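You operate a simulated robot arm through the tools that you are given. There is no shell and no other tool. Be economical: measure what you need, move in short steps, check, and stop when the job is done.

The job below is to be done with a simulated robot arm. You get a single attempt, and the scene is never put back.

TASK
Put the grey tin that says "62" from the top of the red bench on the low shelf of the cream bench and the grey tin labelled "27" on the black log book. Take the orange pin on the top of the red bench and put it away on the top of the orange bench. Fetch the grey gloves from the top of the red bench and set it on the sample plate. Open the right black drawer, put the yellow pad in the inside of the right black drawer, then shut the drawer. Put the blue mug on the short blue stand away on the top of the console. Open the left green drawer. Do these in any order. Set down upright: grey tin, blue mug.

Only the result counts: the job must be done as asked and must still hold three seconds after the hand-in. Knocking over, shifting, dropping, spilling or breaking anything else fails it.

THE ROBOT
A 6-joint arm with a two-finger parallel gripper on a trunk, on a base that drives. Base frame: it is fixed to the floor where the robot stands at the start and does not move with it; the origin is under the middle of the robot, x ahead of it, y to its left, z up. Units: m, degrees, N and s.
Its first joint turns from -166.0 to 166.0 degrees. Places, roughly: black log book (15x10x3 cm) [1.3, -1.5, 0.9]; blue mug (12x8x9 cm) [2.6, 11.1, 0.5]; grey gloves (17x6x3 cm) [1.7, -1.3, 0.9]; grey tin [1, -1.75, 1]; inside of the right black drawer [0.7, 10, 0.7]; left green drawer [-1, 5.6, 0.7]; low shelf of the cream bench [-2.4, 1.1, 0.2]; orange pin (2x2x5 cm) [1.1, -1.6, 0.9]; right black drawer [0.7, 10, 0.7]; sample plate (36x24x1 cm) [2, -1.1, 0.9]; top of the console (53x19 cm) [3.18, 7.06, 1.12]; top of the orange bench [-1.9, 7.7, 0.8]; yellow pad (7x5x4 cm) [2.4, 11, 0.5]. Payload 3.43 kg.
Tool frame: the origin (TCP) lies between the finger pads and is the grasp point; the fingertips stand 0.034 m ahead of it; z points along the fingers, y is the line along which they close. Largest opening 0.128 m; finger width 0.024, thickness 0.012; the body of the gripper, 0.048 by 0.13 m, starts 0.096 m behind the TCP.
Orientation is that of the tool frame in the base frame, as [roll, pitch, yaw] about the fixed x, y, z axes, in that order (R = Rz(yaw) Ry(pitch) Rx(roll)). With the fingers straight down and closing along the base's y, the tool's x points along the base's -x, its y along +y and its z along -z.

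THE INTERFACE
- The arm moves only by the tool drive_tool. Its argument "series" is text: rows parted by semicolons, each of 7 numbers parted by spaces: the shift along the tool's x, y, z in units of 150 mm (1.0 is 150 mm), then the turn, a rotation vector about the tool's x, y, z in units of 120 degrees (1.0 is 120 degrees), then the opening, from 0 (shut) to 1 (fully open). In form: dx dy dz wx wy wz gripper; .... A call has 1 to 10 rows; each row is the pose to reach, as a shift and turn from the pose commanded when the call began, along the tool's axes at that moment. A call with a number of a shift or a turn outside -1 to 1 is refused whole. Each row takes 0.2 s and may step no farther than 0.05 m and 8.6 degrees from the row before; otherwise, or with a gripper value out of range, the whole call is refused. A pose out of reach is approached as far as the arm can. The call stops where the force on the tool passes 40 N (or 10 N more than at its start, if that is more) or the arm is blocked; 0.2 s more then pass. Each finger travels about 0.153 m/s and halts on what it meets, pressing with about 34 N; the grip force reading is that of the motor and also rises with nothing between the fingers. The clock runs only during rows and for 0.2 s after the last one: add rows that repeat a pose to give the fingers time. It gives the time, the measured TCP pose, the force on the tool (base axes), the opening and the grip force at its end, in the units of the frame above (readings bear some noise), with the torque about the TCP (base axes, N m) and any sound that the robot's microphone picked up.
- Cameras (640 x 400 px; columns grow to the right, rows downward): "scene" is now at [0.1735, 0.2068, 1.2317]; the picture's right is [-0.15, -0.99, -0.00], its down [-0.25, 0.04, -0.97] and it looks along [0.96, -0.15, -0.26] (base axes); focal length 263 px, centre (320, 200). "wrist" rides on the gripper at [0.076, -0.011, -0.16] in the tool frame; the picture's right is [0.15, 0.99, 0.00], its down [-0.88, 0.13, -0.46] and it looks along [-0.45, 0.07, 0.89] (tool axes); focal length 234 px, centre (320, 200). There is no depth. A picture from a camera that has moved, and an enlarged one, comes with that camera's place and axes in the base frame and with its lens.
- grab_frame(camera): a new picture of that camera. The clock stands still meanwhile.
- steer(legs): drives the robot by 1 to 6 legs, each [ahead, left, turn to the left] in m, m and degrees, along the robot's own axes; the way and the turn of a leg run together, so that a leg with both is an arc; at most 1.5 m and 180 degrees a leg. The arm and the cameras ride along, it lands a little off, and it stops where it bumps. It gives what a move gives.
- head_to(pan, tilt): turns the head with the scene camera to pan (to the left, within 143 degrees either way) and tilt (down, from -29 to 69), counted from straight ahead of the robot. It gives what a move gives.
- zoom(camera, box): a new picture of the part [left, top, right, bottom] of that camera's present view, enlarged. The clock stands still meanwhile.
- finish_job(): hands the job in; it is judged then, once.

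Work in short steps. Places have to be worked out from the pictures, the camera data and where the tool is seen: move nearer, look again, correct. Check each grasp and each placing, and mend what went wrong. You have 232 turns and 232 pictures in all, those below and enlarged ones among them. Open the gripper and draw the arm clear of the work before you hand the job in, unless the task says otherwise; then end with one line.

The tools are called after "Call:" by a JSON object that holds its "api" and its "payload". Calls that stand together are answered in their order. drive_tool: Moves the arm, as the interface text tells. Its arguments: {"type":"object","properties":{"series":{"type":"string"}},"required":["series"]} The other tools are called the same way: steer (legs) drives the base; head_to (pan, tilt) turns the head that bears the scene camera; grab_frame (camera) takes a picture; zoom (camera, box) takes an enlarged picture of a part of a camera's view; finish_job () hands the job in.

At the start:

```text
t: 0.0
tool_pos: [0.689, -0.2475, 1.1072]
ee_rot: [180.0, 0.0, -180.0]
force: [-0.1, -0.3, -0.1]
moment: [-0.01, -0.02, -0.01]
finger_gap: 0.1282
grip_force: 0.1
robot x, y, heading: [0.0028, 0.0003, -0.1]
head pan, tilt: [-8.8, 14.8]
```

scene: 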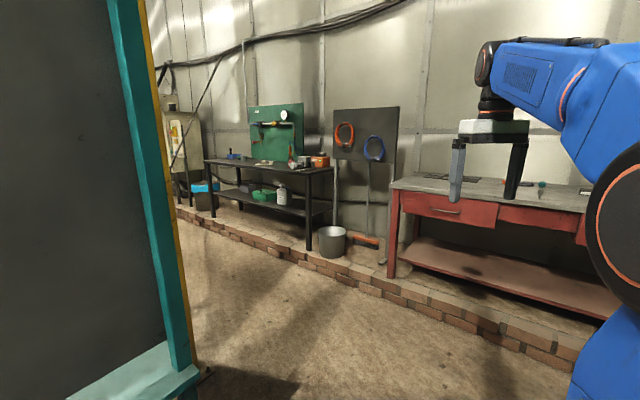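
wrist: 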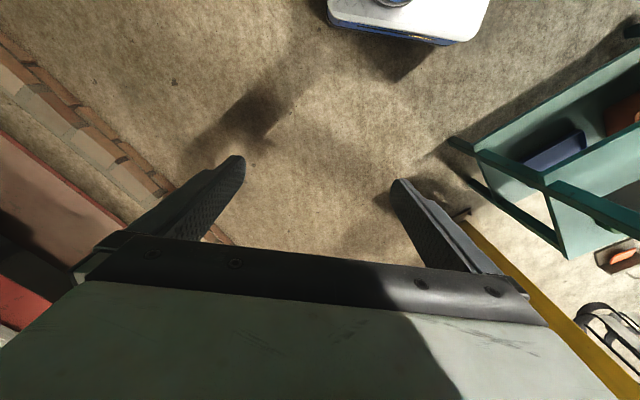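

The red bench is ahead to the right. I turn the head to look at it.

Call:
{"api": "head_to", "payload": {"pan": -50, "tilt": 20}}

Call:
{"api": "grab_frame", "payload": {"camera": "scene"}}

```text
t: 1.1
tool_pos: [0.6887, -0.2463, 1.1083]
ee_rot: [180.0, 0.0, -180.0]
force: [0.5, -0.2, -0.6]
moment: [0.03, -0.02, 0.02]
finger_gap: 0.1279
grip_force: 0.1
robot x, y, heading: [-0.0024, 0.0012, 0.1]
head pan, tilt: [-50.0, 20.0]
```

```text
229 pictures are left
camera scene: at [0.1411, 0.1498, 1.2233], right [-0.77, -0.64, 0.0], down [-0.22, 0.26, -0.94], along [0.6, -0.72, -0.34], focal length 263 px, centre (320, 200)
```

scene: 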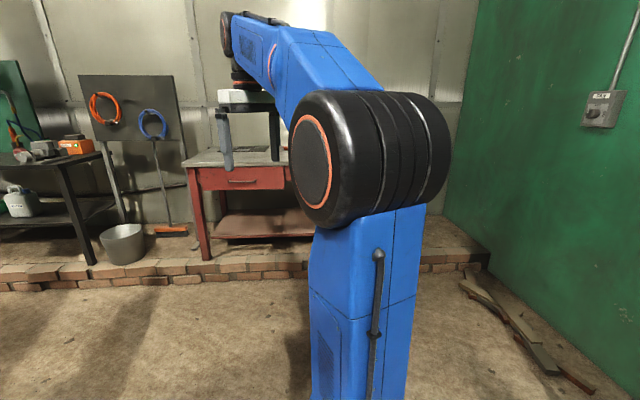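

I look round the room to learn the ways through it.

Call:
{"api": "head_to", "payload": {"pan": 50, "tilt": 10}}

Call:
{"api": "grab_frame", "payload": {"camera": "scene"}}

Call:
{"api": "head_to", "payload": {"pan": 135, "tilt": 10}}

Call:
{"api": "grab_frame", "payload": {"camera": "scene"}}

Call:
{"api": "head_to", "payload": {"pan": -143, "tilt": 10}}

Call:
{"api": "grab_frame", "payload": {"camera": "scene"}}

```text
t: 2.8
tool_pos: [0.6886, -0.2479, 1.1078]
ee_rot: [-179.9, 0.1, 179.9]
force: [-0.2, 0.8, -0.5]
moment: [0.0, 0.02, -0.02]
finger_gap: 0.128
grip_force: 0.1
robot x, y, heading: [0.0021, 0.0036, -0.0]
head pan, tilt: [50.0, 10.0]
```

```text
228 pictures are left
camera scene: at [0.141, 0.2923, 1.2396], right [0.77, -0.64, 0.0], down [-0.11, -0.13, -0.98], along [0.63, 0.75, -0.17], focal length 263 px, centre (320, 200)
```

scene: 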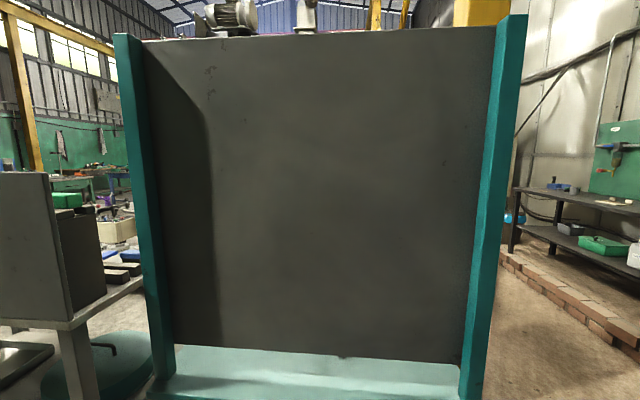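

```text
t: 4.4
tool_pos: [0.6892, -0.2481, 1.1083]
ee_rot: [179.9, 0.1, -180.0]
force: [0.7, -0.9, -0.5]
moment: [0.02, 0.02, 0.01]
finger_gap: 0.1277
grip_force: 0.0
robot x, y, heading: [0.0029, -0.001, 0.0]
head pan, tilt: [135.0, 10.0]
```

```text
227 pictures are left
camera scene: at [0.0155, 0.2869, 1.2396], right [0.71, 0.71, 0.0], down [0.12, -0.12, -0.98], along [-0.7, 0.7, -0.17], focal length 263 px, centre (320, 200)
```

scene: 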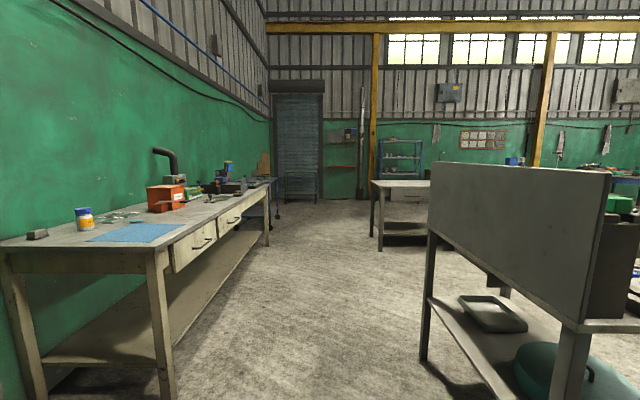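

```text
t: 8.3
tool_pos: [0.6898, -0.2467, 1.1075]
ee_rot: [-179.9, 0.1, -180.0]
force: [-0.2, -0.5, -0.7]
moment: [-0.01, 0.0, 0.0]
finger_gap: 0.128
grip_force: 0.0
robot x, y, heading: [-0.0025, -0.0028, 0.1]
head pan, tilt: [-143.0, 10.0]
```

```text
226 pictures are left
camera scene: at [0.007, 0.1651, 1.2396], right [-0.6, 0.8, 0.0], down [0.14, 0.1, -0.98], along [-0.79, -0.59, -0.17], focal length 263 px, centre (320, 200)
```

scene: 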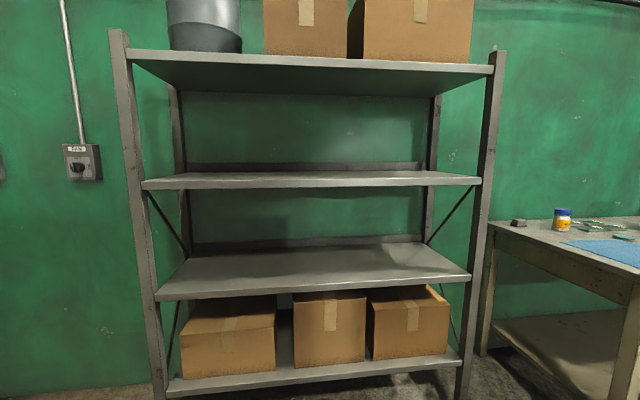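

The bench lies about 2.0 m ahead along heading −58°. The brick kerb starts at about 1.47 m. I turn to face it, go up part way and look.

Call:
{"api": "steer", "payload": {"legs": [[0, 0, -58], [0.6, 0.3, 0]]}}

Call:
{"api": "head_to", "payload": {"pan": 0, "tilt": 30}}

Call:
{"api": "grab_frame", "payload": {"camera": "scene"}}

Call:
{"api": "grab_frame", "payload": {"camera": "wrist"}}

```text
t: 14.6
tool_pos: [0.7085, -1.0755, 1.108]
ee_rot: [180.0, 0.0, 120.9]
force: [0.8, -0.5, 0.6]
moment: [0.01, 0.0, 0.03]
finger_gap: 0.1278
grip_force: 0.1
robot x, y, heading: [0.5667, -0.3558, -58.7]
head pan, tilt: [-143.0, 10.0]
```

```text
t: 16.8
tool_pos: [0.7087, -1.0745, 1.1092]
ee_rot: [-180.0, 0.0, 121.0]
force: [0.7, 0.2, 0.3]
moment: [0.02, 0.02, 0.01]
finger_gap: 0.128
grip_force: 0.0
robot x, y, heading: [0.5646, -0.3555, -59.2]
head pan, tilt: [0.0, 30.0]
```

```text
225 pictures are left
camera scene: at [0.8422, -0.3886, 1.2072], right [-0.86, -0.52, 0.0], down [-0.26, 0.43, -0.87], along [0.45, -0.74, -0.5], focal length 263 px, centre (320, 200)
```

scene: 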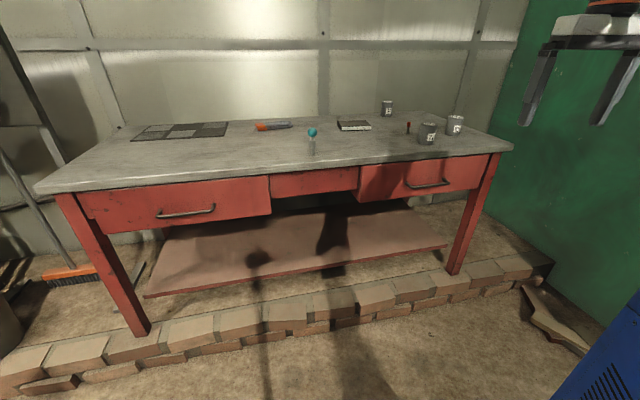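

```text
224 pictures are left
camera wrist: at [0.6601, -1.0157, 1.2668], right [0.77, 0.64, 0.0], down [0.57, -0.69, 0.46], along [0.29, -0.35, -0.89], focal length 234 px, centre (320, 200)
```

wrist: 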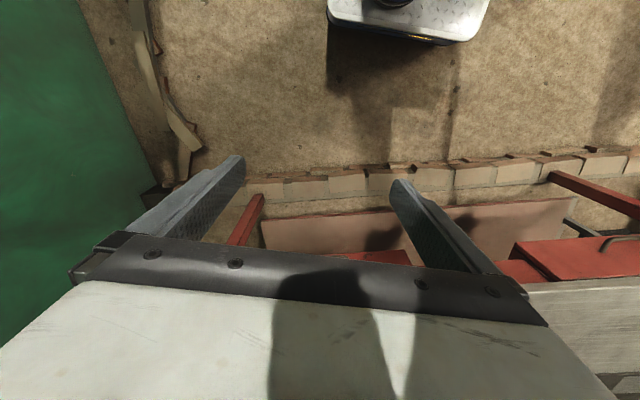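

I zoom on the bench top to read the labels.

Call:
{"api": "zoom", "payload": {"camera": "scene", "box": [330, 80, 490, 180]}}

Call:
{"api": "zoom", "payload": {"camera": "scene", "box": [120, 90, 340, 180]}}

```text
4.00 times, centred on (410, 130) of scene
camera zoom: at [0.8422, -0.3886, 1.2072], right [-0.86, -0.52, 0.0], down [-0.26, 0.43, -0.87], along [0.45, -0.74, -0.5], focal length 1054 px, centre (-40, 480)
```

zoom: 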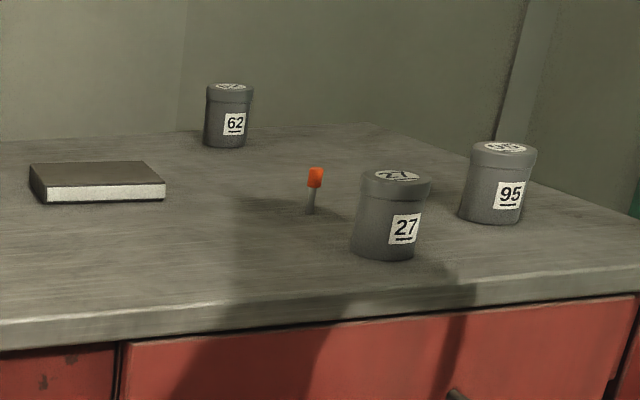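

```text
2.91 times, centred on (230, 135) of scene
camera zoom: at [0.8422, -0.3886, 1.2072], right [-0.86, -0.52, 0.0], down [-0.26, 0.43, -0.87], along [0.45, -0.74, -0.5], focal length 766 px, centre (582, 389)
```

zoom: 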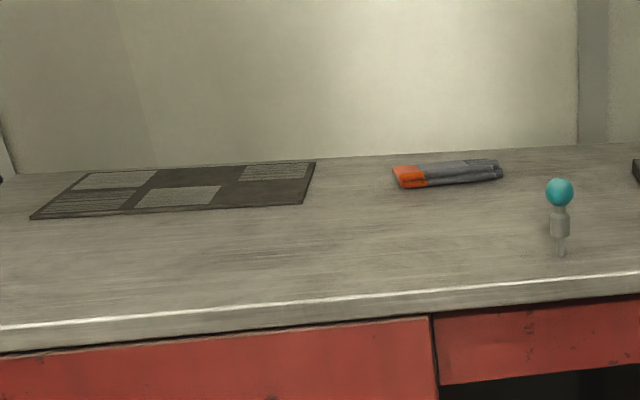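

The tins are 62 (far), 27 and 95 (near). I raise the tool 10 cm, drive closer to the kerb, and look again for triangulation.

Call:
{"api": "drive_tool", "payload": {"series": "0 0 -0.33 0 0 0 1; 0 0 -0.66 0 0 0 1; 0 0 -0.66 0 0 0 1"}}

Call:
{"api": "steer", "payload": {"legs": [[0.4, 0, 0]]}}

Call:
{"api": "grab_frame", "payload": {"camera": "scene"}}

Call:
{"api": "grab_frame", "payload": {"camera": "wrist"}}

```text
t: 17.6
tool_pos: [0.7073, -1.0759, 1.1705]
ee_rot: [-180.0, -0.1, 120.9]
force: [0.5, 0.3, -0.5]
moment: [-0.02, -0.01, -0.03]
finger_gap: 0.1279
grip_force: 0.1
out of reach, approached as far as the arm can: row 2, 3
robot x, y, heading: [0.5633, -0.357, -59.3]
head pan, tilt: [0.0, 30.0]
```

```text
t: 20.1
tool_pos: [0.9103, -1.4186, 1.1699]
ee_rot: [180.0, 0.0, 120.9]
force: [-0.5, -0.7, 0.0]
moment: [0.0, -0.03, -0.02]
finger_gap: 0.1283
grip_force: 0.0
robot x, y, heading: [0.7678, -0.6996, -58.8]
head pan, tilt: [0.0, 30.0]
```

```text
221 pictures are left
camera scene: at [1.0477, -0.7319, 1.2072], right [-0.86, -0.51, 0.0], down [-0.26, 0.43, -0.87], along [0.44, -0.74, -0.5], focal length 263 px, centre (320, 200)
```

scene: 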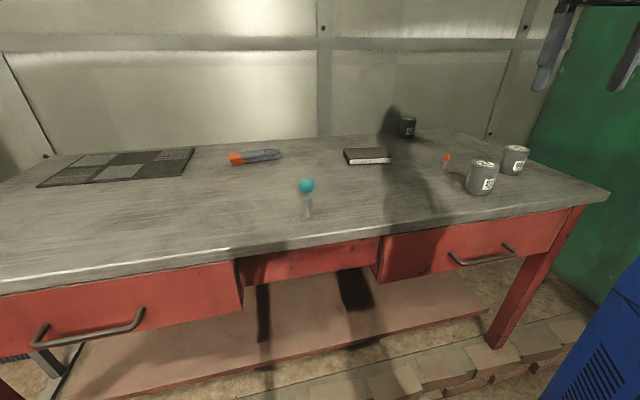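

```text
220 pictures are left
camera wrist: at [0.8632, -1.359, 1.3288], right [0.77, 0.63, 0.0], down [0.56, -0.69, 0.46], along [0.29, -0.35, -0.89], focal length 234 px, centre (320, 200)
```

wrist: 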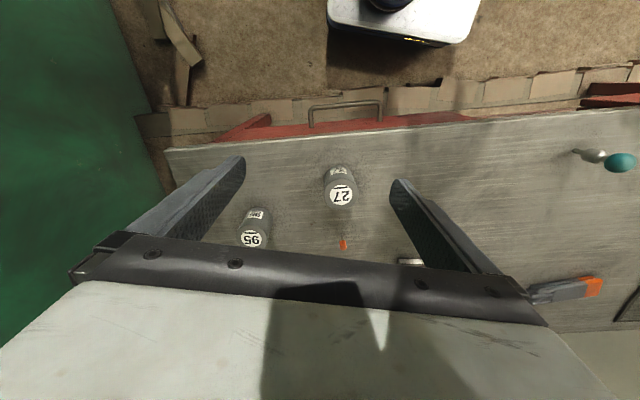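

Triangulation puts the bench top at z≈0.88 and tin 27 at about (1.004, −1.472). I move over it, come down to just above it, and look.

Call:
{"api": "drive_tool", "payload": {"series": "-0.21 0.12 0 0 0 0 1; -0.42 0.24 0 0 0 0 1; -0.63 0.35 0 0 0 0 1; -0.63 0.35 0.33 0 0 0 1; -0.63 0.35 0.66 0 0 0 1; -0.63 0.35 0.9 0 0 0 1; -0.63 0.35 0.9 0 0 0 1"}}

Call:
{"api": "grab_frame", "payload": {"camera": "wrist"}}

Call:
{"api": "grab_frame", "payload": {"camera": "scene"}}

```text
t: 21.7
tool_pos: [1.0041, -1.4723, 1.0347]
ee_rot: [179.9, 0.0, 120.9]
force: [-0.7, 0.2, -0.6]
moment: [-0.03, 0.0, -0.03]
finger_gap: 0.1283
grip_force: 0.0
out of reach, approached as far as the arm can: row 3
robot x, y, heading: [0.7717, -0.7005, -59.1]
head pan, tilt: [0.0, 30.0]
```

```text
219 pictures are left
camera wrist: at [0.9565, -1.4131, 1.1934], right [0.77, 0.63, 0.0], down [0.56, -0.69, 0.46], along [0.29, -0.35, -0.89], focal length 234 px, centre (320, 200)
```

wrist: 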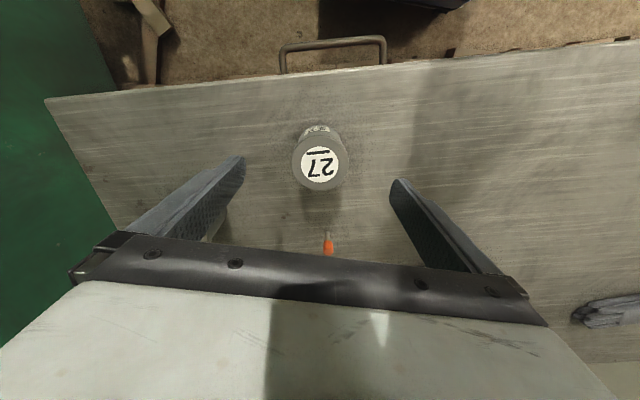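

```text
218 pictures are left
camera scene: at [1.0477, -0.7319, 1.2072], right [-0.86, -0.51, 0.0], down [-0.26, 0.43, -0.87], along [0.44, -0.74, -0.5], focal length 263 px, centre (320, 200)
```

scene: 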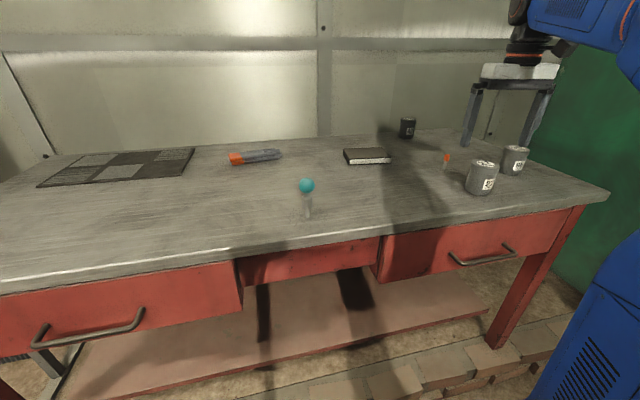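

The tin is centred under the tool. I go down to z≈0.94 and close.

Call:
{"api": "drive_tool", "payload": {"series": "0 0 0.3 0 0 0 1; 0 0 0.5 0 0 0 1; 0 0 0.63 0 0 0 1; 0 0 0.63 0 0 0 0.8; 0 0 0.63 0 0 0 0.3; 0 0 0.63 0 0 0 0.3; 0 0 0.63 0 0 0 0.3"}}

Call:
{"api": "grab_frame", "payload": {"camera": "wrist"}}

```text
t: 23.3
tool_pos: [1.0051, -1.4722, 0.9404]
ee_rot: [-179.9, 0.0, 121.0]
force: [0.4, 1.2, 0.0]
moment: [0.01, 0.02, 0.0]
finger_gap: 0.0585
grip_force: 33.9
robot x, y, heading: [0.7699, -0.6998, -59.1]
head pan, tilt: [0.0, 30.0]
```

```text
217 pictures are left
camera wrist: at [0.9563, -1.4132, 1.0992], right [0.77, 0.63, 0.0], down [0.56, -0.69, 0.46], along [0.29, -0.35, -0.89], focal length 234 px, centre (320, 200)
```

wrist: 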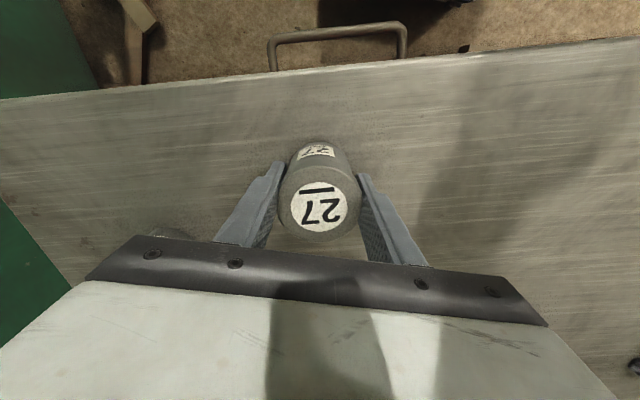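

The grip is firm. I lift it and edge the base 7 cm forward, since the book is about 1.0 m from the axis.

Call:
{"api": "drive_tool", "payload": {"series": "0 0 -0.3 0 0 0 0.3; 0 0 -0.55 0 0 0 0.3; 0 0 -0.55 0 0 0 0.3"}}

Call:
{"api": "steer", "payload": {"legs": [[0.07, 0, 0]]}}

Call:
{"api": "grab_frame", "payload": {"camera": "scene"}}

Call:
{"api": "grab_frame", "payload": {"camera": "wrist"}}

```text
t: 24.1
tool_pos: [1.0042, -1.4716, 1.0223]
ee_rot: [180.0, 0.0, 120.9]
force: [0.0, 0.5, -3.1]
moment: [0.04, -0.02, 0.02]
finger_gap: 0.0581
grip_force: 33.7
robot x, y, heading: [0.7693, -0.701, -59.0]
head pan, tilt: [0.0, 30.0]
```

```text
t: 25.1
tool_pos: [1.0412, -1.5323, 1.0228]
ee_rot: [179.9, 0.0, 120.9]
force: [0.5, 0.0, -2.6]
moment: [-0.01, -0.02, -0.01]
finger_gap: 0.0585
grip_force: 34.3
robot x, y, heading: [0.8049, -0.7629, -59.2]
head pan, tilt: [0.0, 30.0]
```

```text
216 pictures are left
camera scene: at [1.0837, -0.7921, 1.2072], right [-0.86, -0.51, 0.0], down [-0.26, 0.43, -0.87], along [0.44, -0.74, -0.5], focal length 263 px, centre (320, 200)
```

scene: 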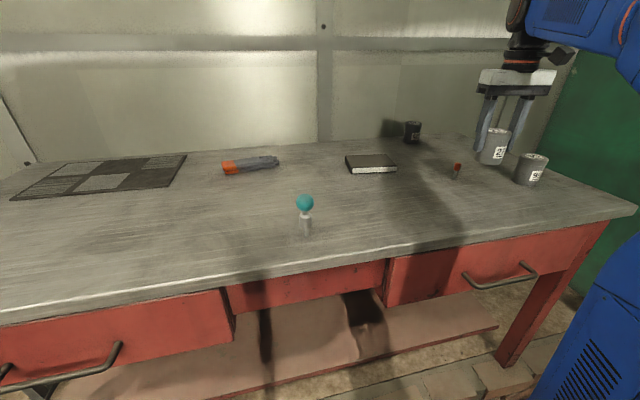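

```text
215 pictures are left
camera wrist: at [0.9929, -1.4731, 1.1819], right [0.77, 0.63, 0.0], down [0.56, -0.69, 0.46], along [0.29, -0.35, -0.89], focal length 234 px, centre (320, 200)
```

wrist: 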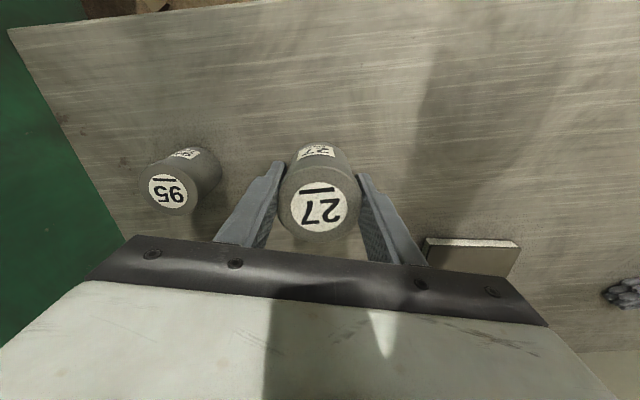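

The book centre is near (1.325, −1.53). I carry the tin across in two calls, clear of the pin.

Call:
{"api": "drive_tool", "payload": {"series": "0 0.25 -0.15 0 0 0 0.3; -0.1 0.5 -0.15 0 0 0 0.3; -0.2 0.75 -0.15 0 0 0 0.3; -0.3 1 -0.15 0 0 0 0.3; -0.3 1 -0.15 0 0 0 0.3"}}

Call:
{"api": "drive_tool", "payload": {"series": "-0.2 0.2 0 0 0 0 0.3; -0.4 0.4 0 0 0 0 0.3; -0.66 0.63 0 0 0 0 0.3; -0.66 0.63 0.15 0 0 0 0.3; -0.66 0.63 0.15 0 0 0 0.3"}}

Call:
{"api": "grab_frame", "payload": {"camera": "wrist"}}

Call:
{"api": "grab_frame", "payload": {"camera": "scene"}}

```text
t: 26.3
tool_pos: [1.194, -1.4934, 1.0464]
ee_rot: [-180.0, 0.0, 120.9]
force: [-1.3, 0.4, -2.2]
moment: [0.0, 0.0, 0.0]
finger_gap: 0.0582
grip_force: 34.3
robot x, y, heading: [0.8086, -0.758, -59.1]
head pan, tilt: [0.0, 30.0]
```

```text
refused: row 3 steps farther than a row can; nothing moved
```

```text
214 pictures are left
camera wrist: at [1.1452, -1.4348, 1.2043], right [0.77, 0.63, 0.0], down [0.56, -0.69, 0.46], along [0.29, -0.35, -0.89], focal length 234 px, centre (320, 200)
```

wrist: 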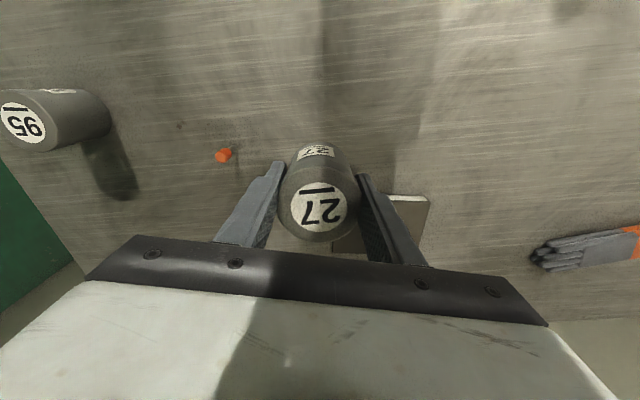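

```text
213 pictures are left
camera scene: at [1.0838, -0.792, 1.2072], right [-0.86, -0.51, 0.0], down [-0.26, 0.43, -0.87], along [0.44, -0.74, -0.5], focal length 263 px, centre (320, 200)
```

scene: 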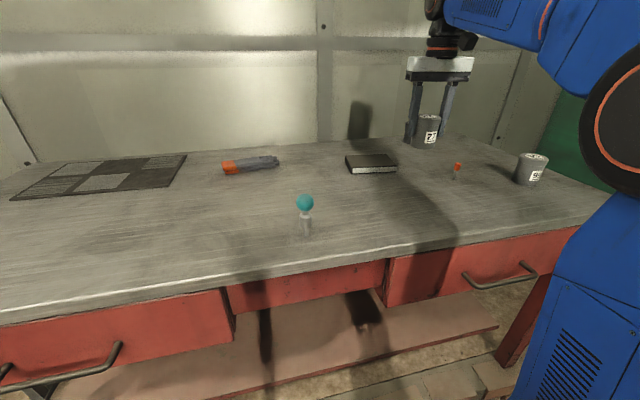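

Same plan, with smaller steps.

Call:
{"api": "drive_tool", "payload": {"series": "-0.2 0.18 0 0 0 0 0.3; -0.4 0.36 0 0 0 0 0.3; -0.55 0.5 0 0 0 0 0.3; -0.65 0.6 0.1 0 0 0 0.3; -0.65 0.6 0.3 0 0 0 0.3; -0.65 0.6 0.3 0 0 0 0.3"}}

Call:
{"api": "grab_frame", "payload": {"camera": "wrist"}}

Call:
{"api": "zoom", "payload": {"camera": "scene", "box": [300, 80, 460, 180]}}

```text
t: 27.7
tool_pos: [1.3203, -1.5317, 1.0008]
ee_rot: [179.8, -0.1, 120.9]
force: [-0.2, -0.2, -2.5]
moment: [-0.01, -0.02, -0.01]
finger_gap: 0.0586
grip_force: 34.1
robot x, y, heading: [0.8048, -0.7587, -59.2]
head pan, tilt: [0.0, 30.0]
```

```text
212 pictures are left
camera wrist: at [1.2726, -1.4725, 1.1595], right [0.77, 0.63, 0.0], down [0.56, -0.69, 0.46], along [0.29, -0.35, -0.89], focal length 234 px, centre (320, 200)
```

wrist: 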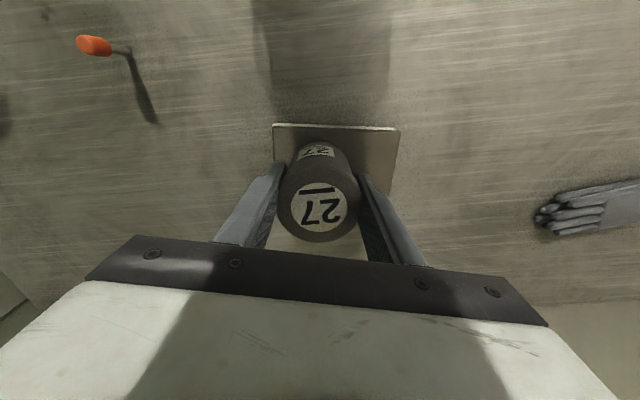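

```text
4.00 times, centred on (380, 130) of scene
camera zoom: at [1.0838, -0.7921, 1.2072], right [-0.86, -0.51, 0.0], down [-0.26, 0.43, -0.87], along [0.44, -0.74, -0.5], focal length 1054 px, centre (80, 480)
```

zoom: 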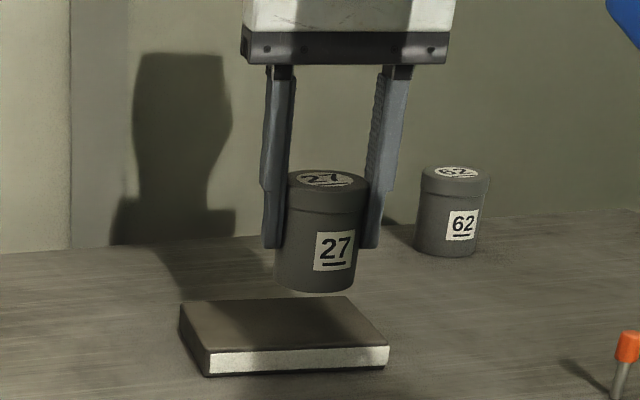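

The tin is slightly off the book centre, so I correct by about 1 cm and lower to contact.

Call:
{"api": "drive_tool", "payload": {"series": "-0.07 0.08 0 0 0 0 0.3; -0.07 0.08 0.1 0 0 0 0.3; -0.07 0.08 0.16 0 0 0 0.3; -0.07 0.08 0.19 0 0 0 0.3; -0.07 0.08 0.19 0 0 0 0.3"}}

Call:
{"api": "zoom", "payload": {"camera": "scene", "box": [300, 80, 460, 180]}}

```text
t: 28.9
tool_pos: [1.3366, -1.5337, 0.9728]
ee_rot: [180.0, 0.0, 120.9]
force: [1.3, -0.2, -3.6]
moment: [0.0, -0.02, 0.03]
finger_gap: 0.0585
grip_force: 34.0
robot x, y, heading: [0.8042, -0.76, -59.0]
head pan, tilt: [0.0, 30.0]
```

```text
4.00 times, centred on (380, 130) of scene
camera zoom: at [1.0838, -0.7921, 1.2072], right [-0.86, -0.51, 0.0], down [-0.26, 0.43, -0.87], along [0.44, -0.74, -0.5], focal length 1054 px, centre (80, 480)
```

zoom: 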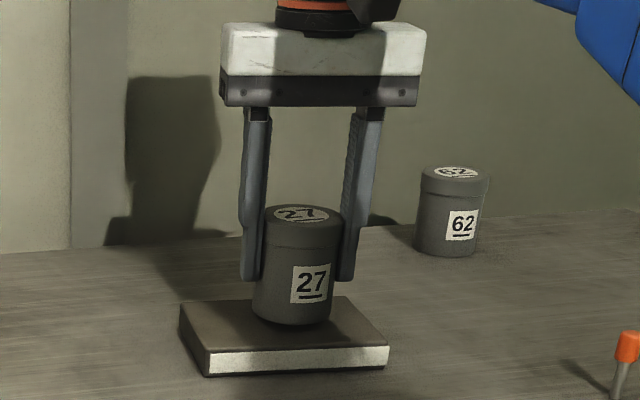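

It is a few millimetres above the book. I lower it gently.

Call:
{"api": "drive_tool", "payload": {"series": "0 0 0.02 0 0 0 0.3; 0 0 0.035 0 0 0 0.3; 0 0 0.035 0 0 0 0.3"}}

```text
t: 29.7
tool_pos: [1.3359, -1.535, 0.9677]
ee_rot: [180.0, 0.0, 120.9]
force: [-1.0, 0.8, -3.2]
moment: [0.0, 0.01, -0.03]
finger_gap: 0.0584
grip_force: 34.1
robot x, y, heading: [0.8045, -0.7567, -59.1]
head pan, tilt: [0.0, 30.0]
```

No contact yet, so I go a few millimetres lower.

Call:
{"api": "drive_tool", "payload": {"series": "0 0 0.015 0 0 0 0.3; 0 0 0.03 0 0 0 0.3; 0 0 0.03 0 0 0 0.3"}}

Call:
{"api": "zoom", "payload": {"camera": "scene", "box": [330, 110, 410, 180]}}

```text
t: 30.5
tool_pos: [1.3357, -1.5327, 0.9627]
ee_rot: [-179.9, 0.3, 120.9]
force: [4.6, -7.2, 22.5]
moment: [-0.09, 0.01, 0.07]
finger_gap: 0.0583
grip_force: 34.0
robot x, y, heading: [0.8045, -0.7601, -59.1]
head pan, tilt: [0.0, 30.0]
```

```text
5.71 times, centred on (370, 145) of scene
camera zoom: at [1.0835, -0.7917, 1.2073], right [-0.86, -0.51, 0.0], down [-0.26, 0.43, -0.87], along [0.44, -0.74, -0.5], focal length 1505 px, centre (34, 514)
```

zoom: 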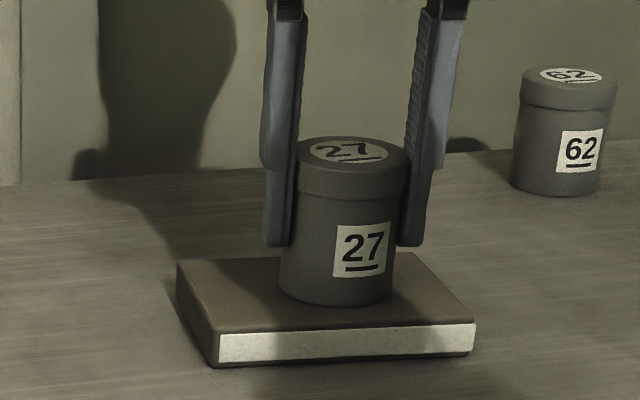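

Contact. I ease off 2 mm, open, and lift away.

Call:
{"api": "drive_tool", "payload": {"series": "0 0 -0.012 0 0 0 0.3; 0 0 -0.012 0 0 0 0.6; 0 0 -0.012 0 0 0 1; 0 0 -0.012 0 0 0 1; 0 0 -0.3 0 0 0 1; 0 0 -0.5 0 0 0 1; 0 0 -0.5 0 0 0 1"}}

Call:
{"api": "grab_frame", "payload": {"camera": "scene"}}

Call:
{"api": "grab_frame", "payload": {"camera": "wrist"}}

```text
t: 32.1
tool_pos: [1.336, -1.5336, 1.0373]
ee_rot: [180.0, 0.0, 120.9]
force: [-0.2, -0.1, 0.3]
moment: [0.01, -0.04, 0.02]
finger_gap: 0.128
grip_force: 0.2
robot x, y, heading: [0.8077, -0.7582, -58.8]
head pan, tilt: [0.0, 30.0]
```

```text
208 pictures are left
camera scene: at [1.0838, -0.792, 1.2072], right [-0.86, -0.51, 0.0], down [-0.26, 0.43, -0.87], along [0.44, -0.74, -0.5], focal length 263 px, centre (320, 200)
```

scene: 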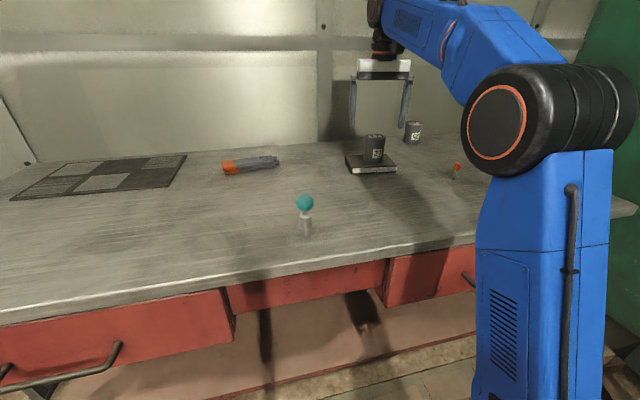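

```text
207 pictures are left
camera wrist: at [1.2877, -1.4752, 1.1963], right [0.77, 0.63, 0.0], down [0.56, -0.69, 0.46], along [0.29, -0.35, -0.89], focal length 234 px, centre (320, 200)
```

wrist: 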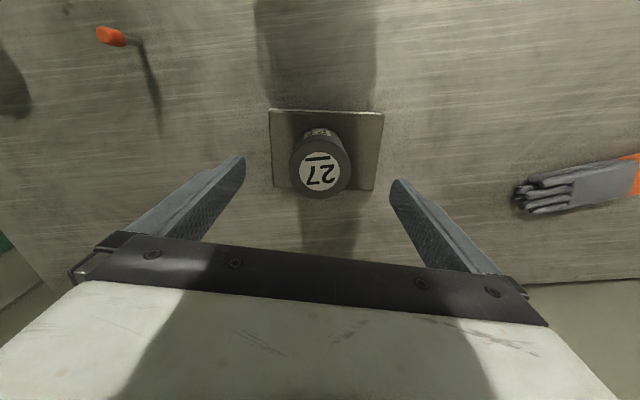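

The tin stands on the book. Next are the gloves. The bench normal is about −46°, so I pull the tool back and up, then align the base and shift left along the bench.

Call:
{"api": "drive_tool", "payload": {"series": "0 0 -0.25 0 0 0 1; 0.2 0 -0.5 0 0 0 1; 0.5 0 -0.6 0 0 0 1; 0.8 0 -0.6 0 0 0 1; 1 0 -0.6 0 0 0 1; 1 0 -0.6 0 0 0 1"}}

Call:
{"api": "steer", "payload": {"legs": [[0, 0, 13], [0, 0.4, 0], [0.04, 0, 0]]}}

Call:
{"api": "grab_frame", "payload": {"camera": "scene"}}

```text
t: 33.5
tool_pos: [1.2595, -1.4038, 1.1261]
ee_rot: [180.0, 0.0, 121.0]
force: [-1.0, -0.1, 0.3]
moment: [0.0, 0.01, -0.01]
finger_gap: 0.1283
grip_force: 0.1
robot x, y, heading: [0.8058, -0.7571, -59.1]
head pan, tilt: [0.0, 30.0]
```

```text
t: 37.3
tool_pos: [1.7102, -1.0347, 1.1257]
ee_rot: [-180.0, 0.0, 134.3]
force: [-0.4, -0.1, 0.1]
moment: [-0.02, -0.01, 0.0]
finger_gap: 0.1281
grip_force: 0.0
robot x, y, heading: [1.1184, -0.5114, -45.8]
head pan, tilt: [0.0, 30.0]
```

```text
206 pictures are left
camera scene: at [1.3975, -0.4793, 1.2072], right [-0.72, -0.7, 0.0], down [-0.35, 0.36, -0.87], along [0.6, -0.62, -0.5], focal length 263 px, centre (320, 200)
```

scene: 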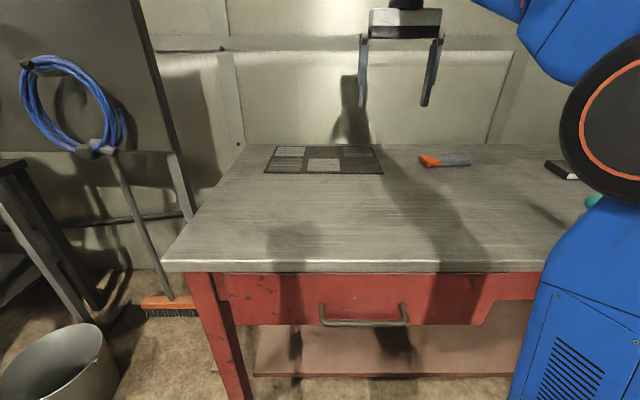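

I check the front clearance to the kerb with the wrist camera.

Call:
{"api": "grab_frame", "payload": {"camera": "wrist"}}

```text
205 pictures are left
camera wrist: at [1.6493, -0.988, 1.2849], right [0.61, 0.8, 0.0], down [0.71, -0.54, 0.46], along [0.36, -0.28, -0.89], focal length 234 px, centre (320, 200)
```

wrist: 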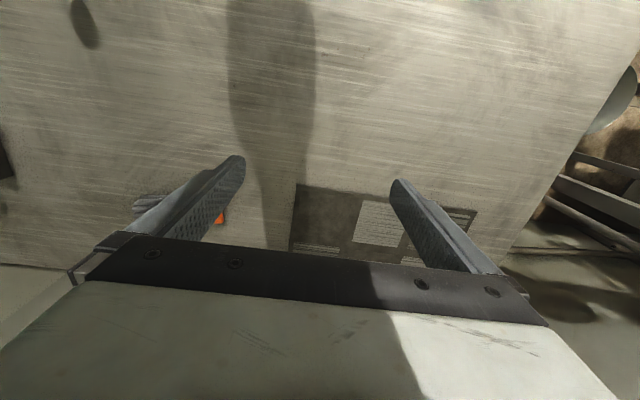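

I move 3 cm ahead, then rotate the tool 84° so that it closes across the gloves.

Call:
{"api": "steer", "payload": {"legs": [[0.03, 0, 0]]}}

Call:
{"api": "drive_tool", "payload": {"series": "0 0 0 0 0 0.07 1; 0 0 0 0 0 0.14 1; 0 0 0 0 0 0.21 1; 0 0 0 0 0 0.28 1; 0 0 0 0 0 0.35 1; 0 0 0 0 0 0.42 1; 0 0 0 0 0 0.49 1; 0 0 0 0 0 0.56 1; 0 0 0 0 0 0.63 1; 0 0 0 0 0 0.7 1"}}

Call:
{"api": "grab_frame", "payload": {"camera": "wrist"}}

```text
t: 38.1
tool_pos: [1.7314, -1.0555, 1.1263]
ee_rot: [180.0, 0.0, 134.3]
force: [0.5, -0.3, 0.7]
moment: [-0.02, 0.03, -0.01]
finger_gap: 0.128
grip_force: 0.0
robot x, y, heading: [1.1423, -0.5352, -46.1]
head pan, tilt: [0.0, 30.0]
```

```text
t: 40.3
tool_pos: [1.7305, -1.0548, 1.1262]
ee_rot: [180.0, 0.0, 50.1]
force: [-0.2, -0.7, -0.4]
moment: [-0.01, 0.01, 0.05]
finger_gap: 0.1278
grip_force: 0.1
robot x, y, heading: [1.1357, -0.5334, -45.7]
head pan, tilt: [0.0, 30.0]
```

```text
204 pictures are left
camera wrist: at [1.771, -0.9905, 1.2847], right [0.85, -0.52, 0.0], down [-0.46, -0.76, 0.46], along [-0.24, -0.39, -0.89], focal length 234 px, centre (320, 200)
```

wrist: 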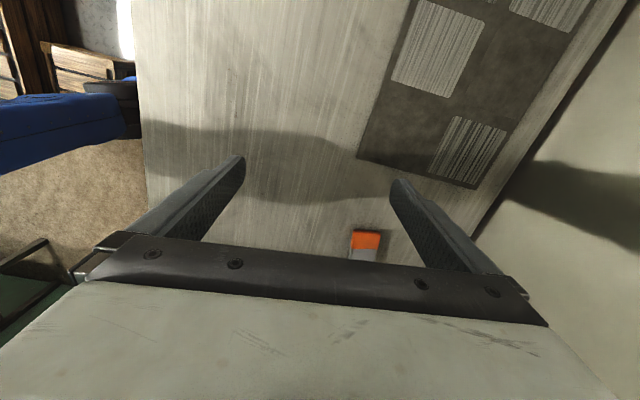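

The gloves' cuff end is at about (1.711, −1.258), so the centre is near (1.656, −1.323). I move there in two stages.

Call:
{"api": "drive_tool", "payload": {"series": "-0.28 0.1 0.07 0 0 0 1; -0.56 0.2 0.14 0 0 0 1; -0.8 0.3 0.2 0 0 0 1; -1 0.4 0.35 0 0 0 1; -1 0.55 0.5 0 0 0 1; -1 0.55 0.5 0 0 0 1"}}

Call:
{"api": "grab_frame", "payload": {"camera": "wrist"}}

```text
t: 41.7
tool_pos: [1.6995, -1.2256, 1.0531]
ee_rot: [179.9, 0.0, 50.2]
force: [0.2, -0.7, -0.3]
moment: [0.01, 0.0, 0.0]
finger_gap: 0.128
grip_force: 0.0
robot x, y, heading: [1.141, -0.5315, -45.8]
head pan, tilt: [0.0, 30.0]
```

```text
203 pictures are left
camera wrist: at [1.7391, -1.1595, 1.2106], right [0.85, -0.52, 0.0], down [-0.46, -0.76, 0.46], along [-0.24, -0.39, -0.89], focal length 234 px, centre (320, 200)
```

wrist: 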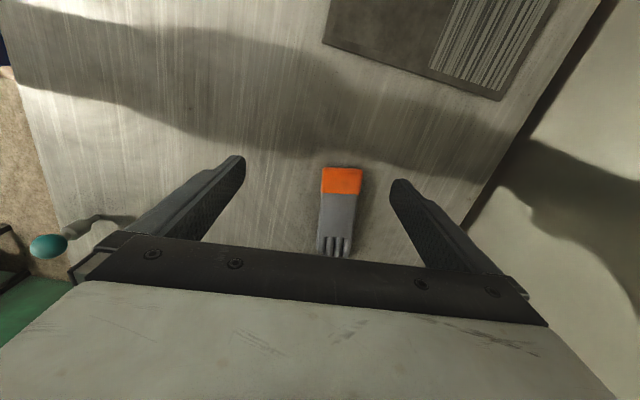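

I align the tool with the gloves' axis (about 55°), move above them and lower partly.

Call:
{"api": "drive_tool", "payload": {"series": "-0.25 0.1 0.1 0 0 -0.02 1; -0.5 0.2 0.2 0 0 -0.04 1; -0.7 0.265 0.3 0 0 -0.04 1; -0.7 0.265 0.5 0 0 -0.04 1; -0.7 0.265 0.5 0 0 -0.04 1"}}

Call:
{"api": "grab_frame", "payload": {"camera": "wrist"}}

Call:
{"api": "grab_frame", "payload": {"camera": "scene"}}

```text
t: 42.9
tool_pos: [1.6612, -1.331, 0.9773]
ee_rot: [-179.9, 0.0, 55.0]
force: [-0.3, -1.1, 0.4]
moment: [0.01, -0.02, -0.01]
finger_gap: 0.1281
grip_force: 0.0
robot x, y, heading: [1.1425, -0.5324, -46.0]
head pan, tilt: [0.0, 30.0]
```

```text
202 pictures are left
camera wrist: at [1.6957, -1.2626, 1.1356], right [0.89, -0.45, 0.0], down [-0.4, -0.8, 0.46], along [-0.2, -0.41, -0.89], focal length 234 px, centre (320, 200)
```

wrist: 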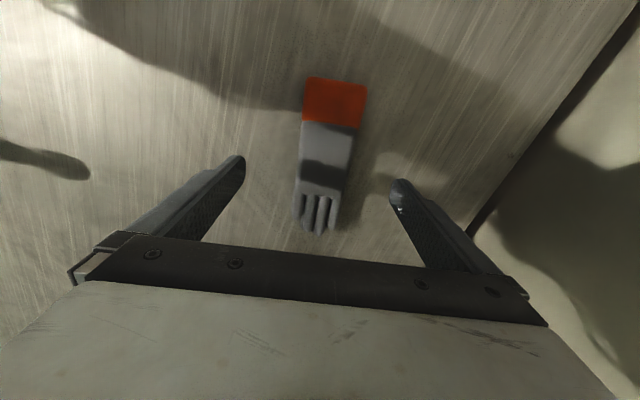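

```text
201 pictures are left
camera scene: at [1.4184, -0.5008, 1.2072], right [-0.72, -0.7, 0.0], down [-0.35, 0.36, -0.87], along [0.6, -0.62, -0.5], focal length 263 px, centre (320, 200)
```

scene: 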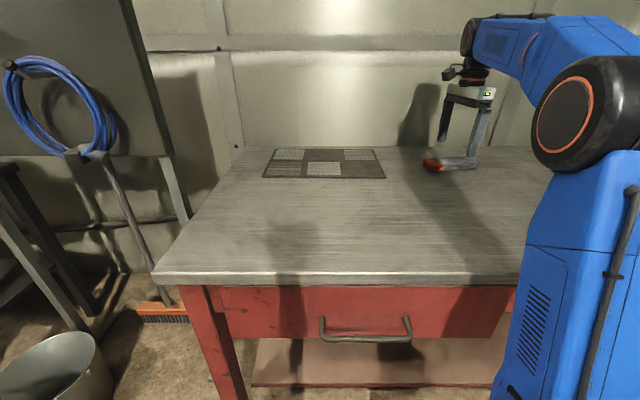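

The glove is centred. I lower and close.

Call:
{"api": "drive_tool", "payload": {"series": "0 0 0.2 0 0 0 1; 0 0 0.39 0 0 0 1; 0 0 0.39 0 0 0 0.7; 0 0 0.39 0 0 0 0.4; 0 0 0.39 0 0 0 0.1; 0 0 0.39 0 0 0 0.1; 0 0 0.39 0 0 0 0.1"}}

Call:
{"api": "grab_frame", "payload": {"camera": "wrist"}}

```text
t: 44.5
tool_pos: [1.6609, -1.3308, 0.9167]
ee_rot: [179.9, 0.0, 55.1]
force: [0.0, -0.5, 0.5]
moment: [0.0, -0.01, -0.02]
finger_gap: 0.0572
grip_force: 34.0
robot x, y, heading: [1.1413, -0.5333, -45.7]
head pan, tilt: [0.0, 30.0]
```

```text
200 pictures are left
camera wrist: at [1.6956, -1.262, 1.0767], right [0.89, -0.45, 0.0], down [-0.4, -0.8, 0.46], along [-0.2, -0.41, -0.89], focal length 234 px, centre (320, 200)
```

wrist: 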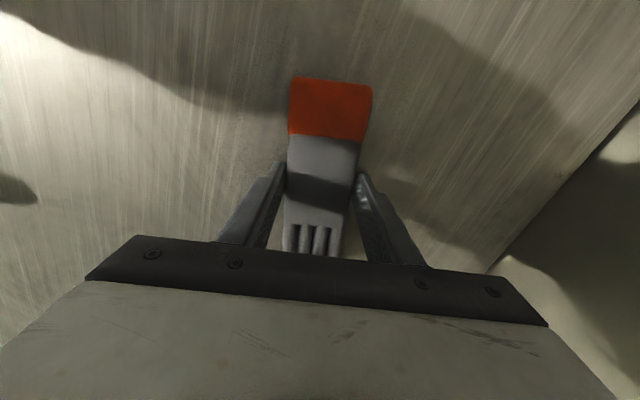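

The gloves are held. I lift them and carry them toward the plate.

Call:
{"api": "drive_tool", "payload": {"series": "0 0 -0.25 0 0 0 0.1; 0 0 -0.45 0 0 0 0.1; 0.3 0 -0.45 0 0 0 0.1; 0.6 0 -0.45 0 0 0 0.1; 0.9 0 -0.45 0 0 0 0.1; 1 0 -0.45 0 0 0 0.1; 1 0 -0.45 0 0 0 0.1"}}

Call:
{"api": "drive_tool", "payload": {"series": "0.3 0.05 0 0 0 0 0.1; 0.6 0.15 0 0 0 0 0.1; 0.9 0.25 0 0 0 0 0.1; 1 0.35 0 0 0 0 0.1; 1 0.48 0 0 0 0 0.1; 1 0.48 0 0 0 0 0.1"}}

Call:
{"api": "grab_frame", "payload": {"camera": "wrist"}}

Call:
{"api": "grab_frame", "payload": {"camera": "scene"}}

```text
t: 46.1
tool_pos: [1.7475, -1.2078, 0.9849]
ee_rot: [180.0, 0.1, 55.1]
force: [0.2, -0.4, -1.0]
moment: [0.03, -0.02, 0.01]
finger_gap: 0.0572
grip_force: 34.2
robot x, y, heading: [1.1383, -0.5338, -45.6]
head pan, tilt: [0.0, 30.0]
```

```text
t: 47.5
tool_pos: [1.8946, -1.1259, 0.985]
ee_rot: [-179.9, 0.0, 55.1]
force: [0.4, -0.3, -1.1]
moment: [0.04, -0.01, -0.01]
finger_gap: 0.0572
grip_force: 34.1
robot x, y, heading: [1.1433, -0.5299, -45.9]
head pan, tilt: [0.0, 30.0]
```

```text
199 pictures are left
camera wrist: at [1.9284, -1.0571, 1.1435], right [0.89, -0.45, 0.0], down [-0.4, -0.8, 0.46], along [-0.2, -0.41, -0.89], focal length 234 px, centre (320, 200)
```

wrist: 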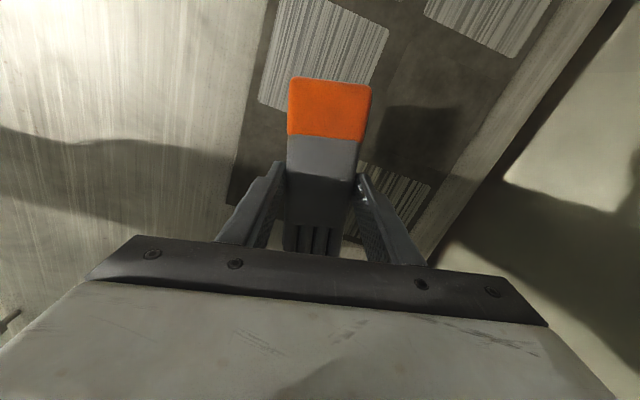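

```text
198 pictures are left
camera scene: at [1.4184, -0.5007, 1.2072], right [-0.72, -0.7, 0.0], down [-0.35, 0.36, -0.87], along [0.6, -0.62, -0.5], focal length 263 px, centre (320, 200)
```

scene: 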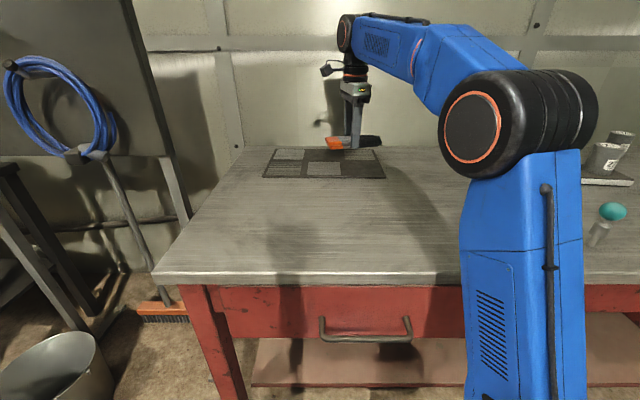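

The glove tips are near the plate's right edge, so I shift about 5 cm further, then lower.

Call:
{"api": "drive_tool", "payload": {"series": "0.2 0.05 0 0 0 0 0.1; 0.36 0.1 0.05 0 0 0 0.1; 0.36 0.1 0.2 0 0 0 0.1; 0.36 0.1 0.33 0 0 0 0.1; 0.36 0.1 0.37 0 0 0 0.1; 0.36 0.1 0.37 0 0 0 0.1"}}

Call:
{"api": "zoom", "payload": {"camera": "scene", "box": [240, 60, 420, 190]}}

```text
t: 48.9
tool_pos: [1.9359, -1.0898, 0.9287]
ee_rot: [180.0, 0.0, 55.1]
force: [-0.3, -0.1, -0.8]
moment: [-0.03, 0.02, 0.0]
finger_gap: 0.0575
grip_force: 33.9
robot x, y, heading: [1.1394, -0.5348, -45.8]
head pan, tilt: [0.0, 30.0]
```

```text
3.08 times, centred on (330, 125) of scene
camera zoom: at [1.4185, -0.5007, 1.2072], right [-0.72, -0.7, 0.0], down [-0.35, 0.36, -0.87], along [0.6, -0.62, -0.5], focal length 810 px, centre (289, 431)
```

zoom: 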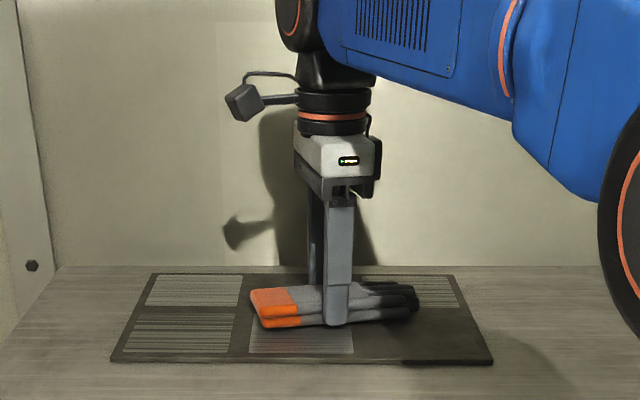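

The gloves hang just over the plate. I lower by about 4 mm until contact.

Call:
{"api": "drive_tool", "payload": {"series": "0 0 0.015 0 0 0 0.1; 0 0 0.03 0 0 0 0.1; 0 0 0.03 0 0 0 0.1"}}

```text
t: 49.7
tool_pos: [1.9349, -1.0897, 0.9255]
ee_rot: [180.0, 0.0, 55.1]
force: [-0.3, 0.3, -1.0]
moment: [0.03, 0.03, 0.02]
finger_gap: 0.0567
grip_force: 33.9
robot x, y, heading: [1.1391, -0.5358, -45.8]
head pan, tilt: [0.0, 30.0]
```

Call:
{"api": "drive_tool", "payload": {"series": "0 0 0.015 0 0 0 0.1; 0 0 0.025 0 0 0 0.1; 0 0 0.025 0 0 0 0.1"}}

```text
t: 50.5
tool_pos: [1.9357, -1.0892, 0.9245]
ee_rot: [179.8, 0.0, 55.0]
force: [6.2, -7.5, 32.3]
moment: [-0.06, 0.09, -0.07]
finger_gap: 0.0571
grip_force: 33.9
robot x, y, heading: [1.1433, -0.5313, -45.7]
head pan, tilt: [0.0, 30.0]
```

Contact is made. I ease up, open gently, and lift straight away.

Call:
{"api": "drive_tool", "payload": {"series": "0 0 -0.02 0 0 0 0.1; 0 0 -0.02 0 0 0 0.5; 0 0 -0.02 0 0 0 0.75; 0 0 -0.02 0 0 0 0.75; 0 0 -0.3 0 0 0 0.75; 0 0 -0.55 0 0 0 0.75; 0 0 -0.55 0 0 0 1"}}

Call:
{"api": "zoom", "payload": {"camera": "scene", "box": [240, 60, 420, 190]}}

```text
t: 52.1
tool_pos: [1.9366, -1.0909, 1.0032]
ee_rot: [180.0, 0.0, 55.0]
force: [-0.9, -0.6, -1.1]
moment: [-0.02, -0.03, -0.03]
finger_gap: 0.1282
grip_force: 0.1
robot x, y, heading: [1.1397, -0.5369, -45.6]
head pan, tilt: [0.0, 30.0]
```

```text
3.08 times, centred on (330, 125) of scene
camera zoom: at [1.4185, -0.5007, 1.2072], right [-0.72, -0.7, 0.0], down [-0.35, 0.36, -0.87], along [0.6, -0.62, -0.5], focal length 810 px, centre (289, 431)
```

zoom: 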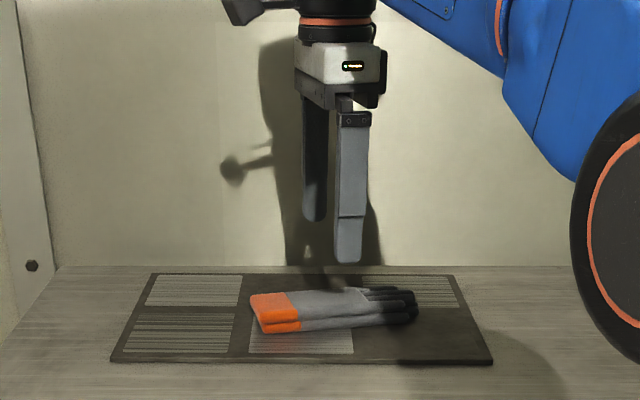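

The gloves are on the plate. I retract and raise the tool, turn it back to yaw ≈134°, then drive right to face tin 62.

Call:
{"api": "drive_tool", "payload": {"series": "0.03 -0.15 -0.1 0 0 -0.066 1; 0.06 -0.3 -0.2 0 0 -0.132 1; 0.09 -0.45 -0.3 0 0 -0.198 1; 0.11 -0.6 -0.4 0 0 -0.264 1; 0.13 -0.75 -0.5 0 0 -0.33 1; 0.16 -0.85 -0.6 0 0 -0.396 1; 0.19 -0.98 -0.75 0 0 -0.462 1; 0.19 -1 -0.75 0 0 -0.528 1; 0.19 -1 -0.75 0 0 -0.594 1; 0.19 -1 -0.75 0 0 -0.66 1"}}

Call:
{"api": "steer", "payload": {"legs": [[-0.02, 0, 0], [0, -0.8, 0]]}}

Call:
{"api": "grab_frame", "payload": {"camera": "scene"}}

Call:
{"api": "grab_frame", "payload": {"camera": "wrist"}}

```text
t: 54.3
tool_pos: [1.83, -0.9804, 1.1161]
ee_rot: [-179.9, -0.1, 134.5]
force: [0.4, 0.6, 0.7]
moment: [0.0, -0.05, -0.01]
finger_gap: 0.128
grip_force: 0.0
robot x, y, heading: [1.1426, -0.5326, -45.9]
head pan, tilt: [0.0, 30.0]
```

```text
t: 59.0
tool_pos: [1.2424, -1.5265, 1.1167]
ee_rot: [-179.9, 0.0, 134.4]
force: [-0.4, -0.1, 0.1]
moment: [0.02, -0.01, -0.01]
finger_gap: 0.1279
grip_force: 0.1
robot x, y, heading: [0.5497, -1.0823, -45.4]
head pan, tilt: [0.0, 30.0]
```

```text
195 pictures are left
camera scene: at [0.8297, -1.0471, 1.2072], right [-0.71, -0.7, 0.0], down [-0.35, 0.36, -0.87], along [0.61, -0.62, -0.5], focal length 263 px, centre (320, 200)
```

scene: 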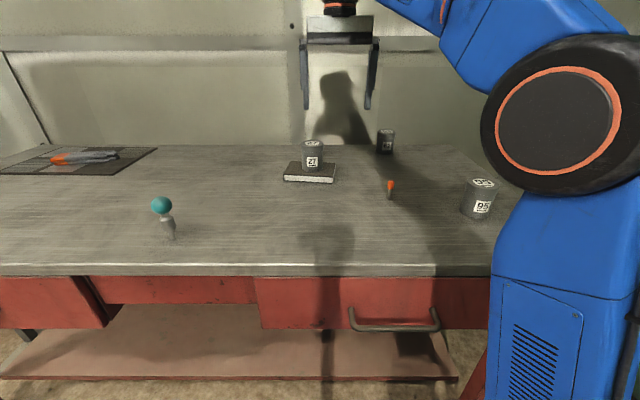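

```text
194 pictures are left
camera wrist: at [1.181, -1.4795, 1.2752], right [0.6, 0.8, 0.0], down [0.71, -0.54, 0.46], along [0.36, -0.28, -0.89], focal length 234 px, centre (320, 200)
```

wrist: 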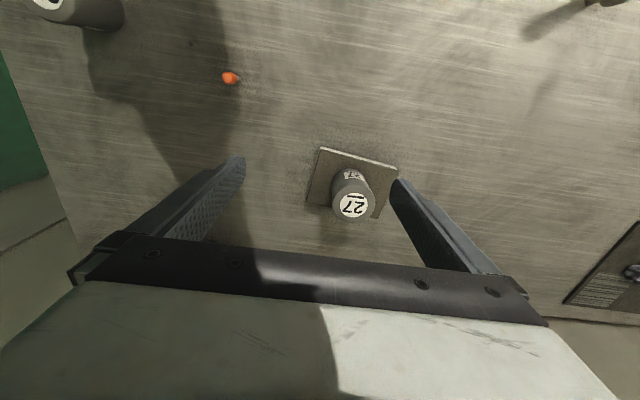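

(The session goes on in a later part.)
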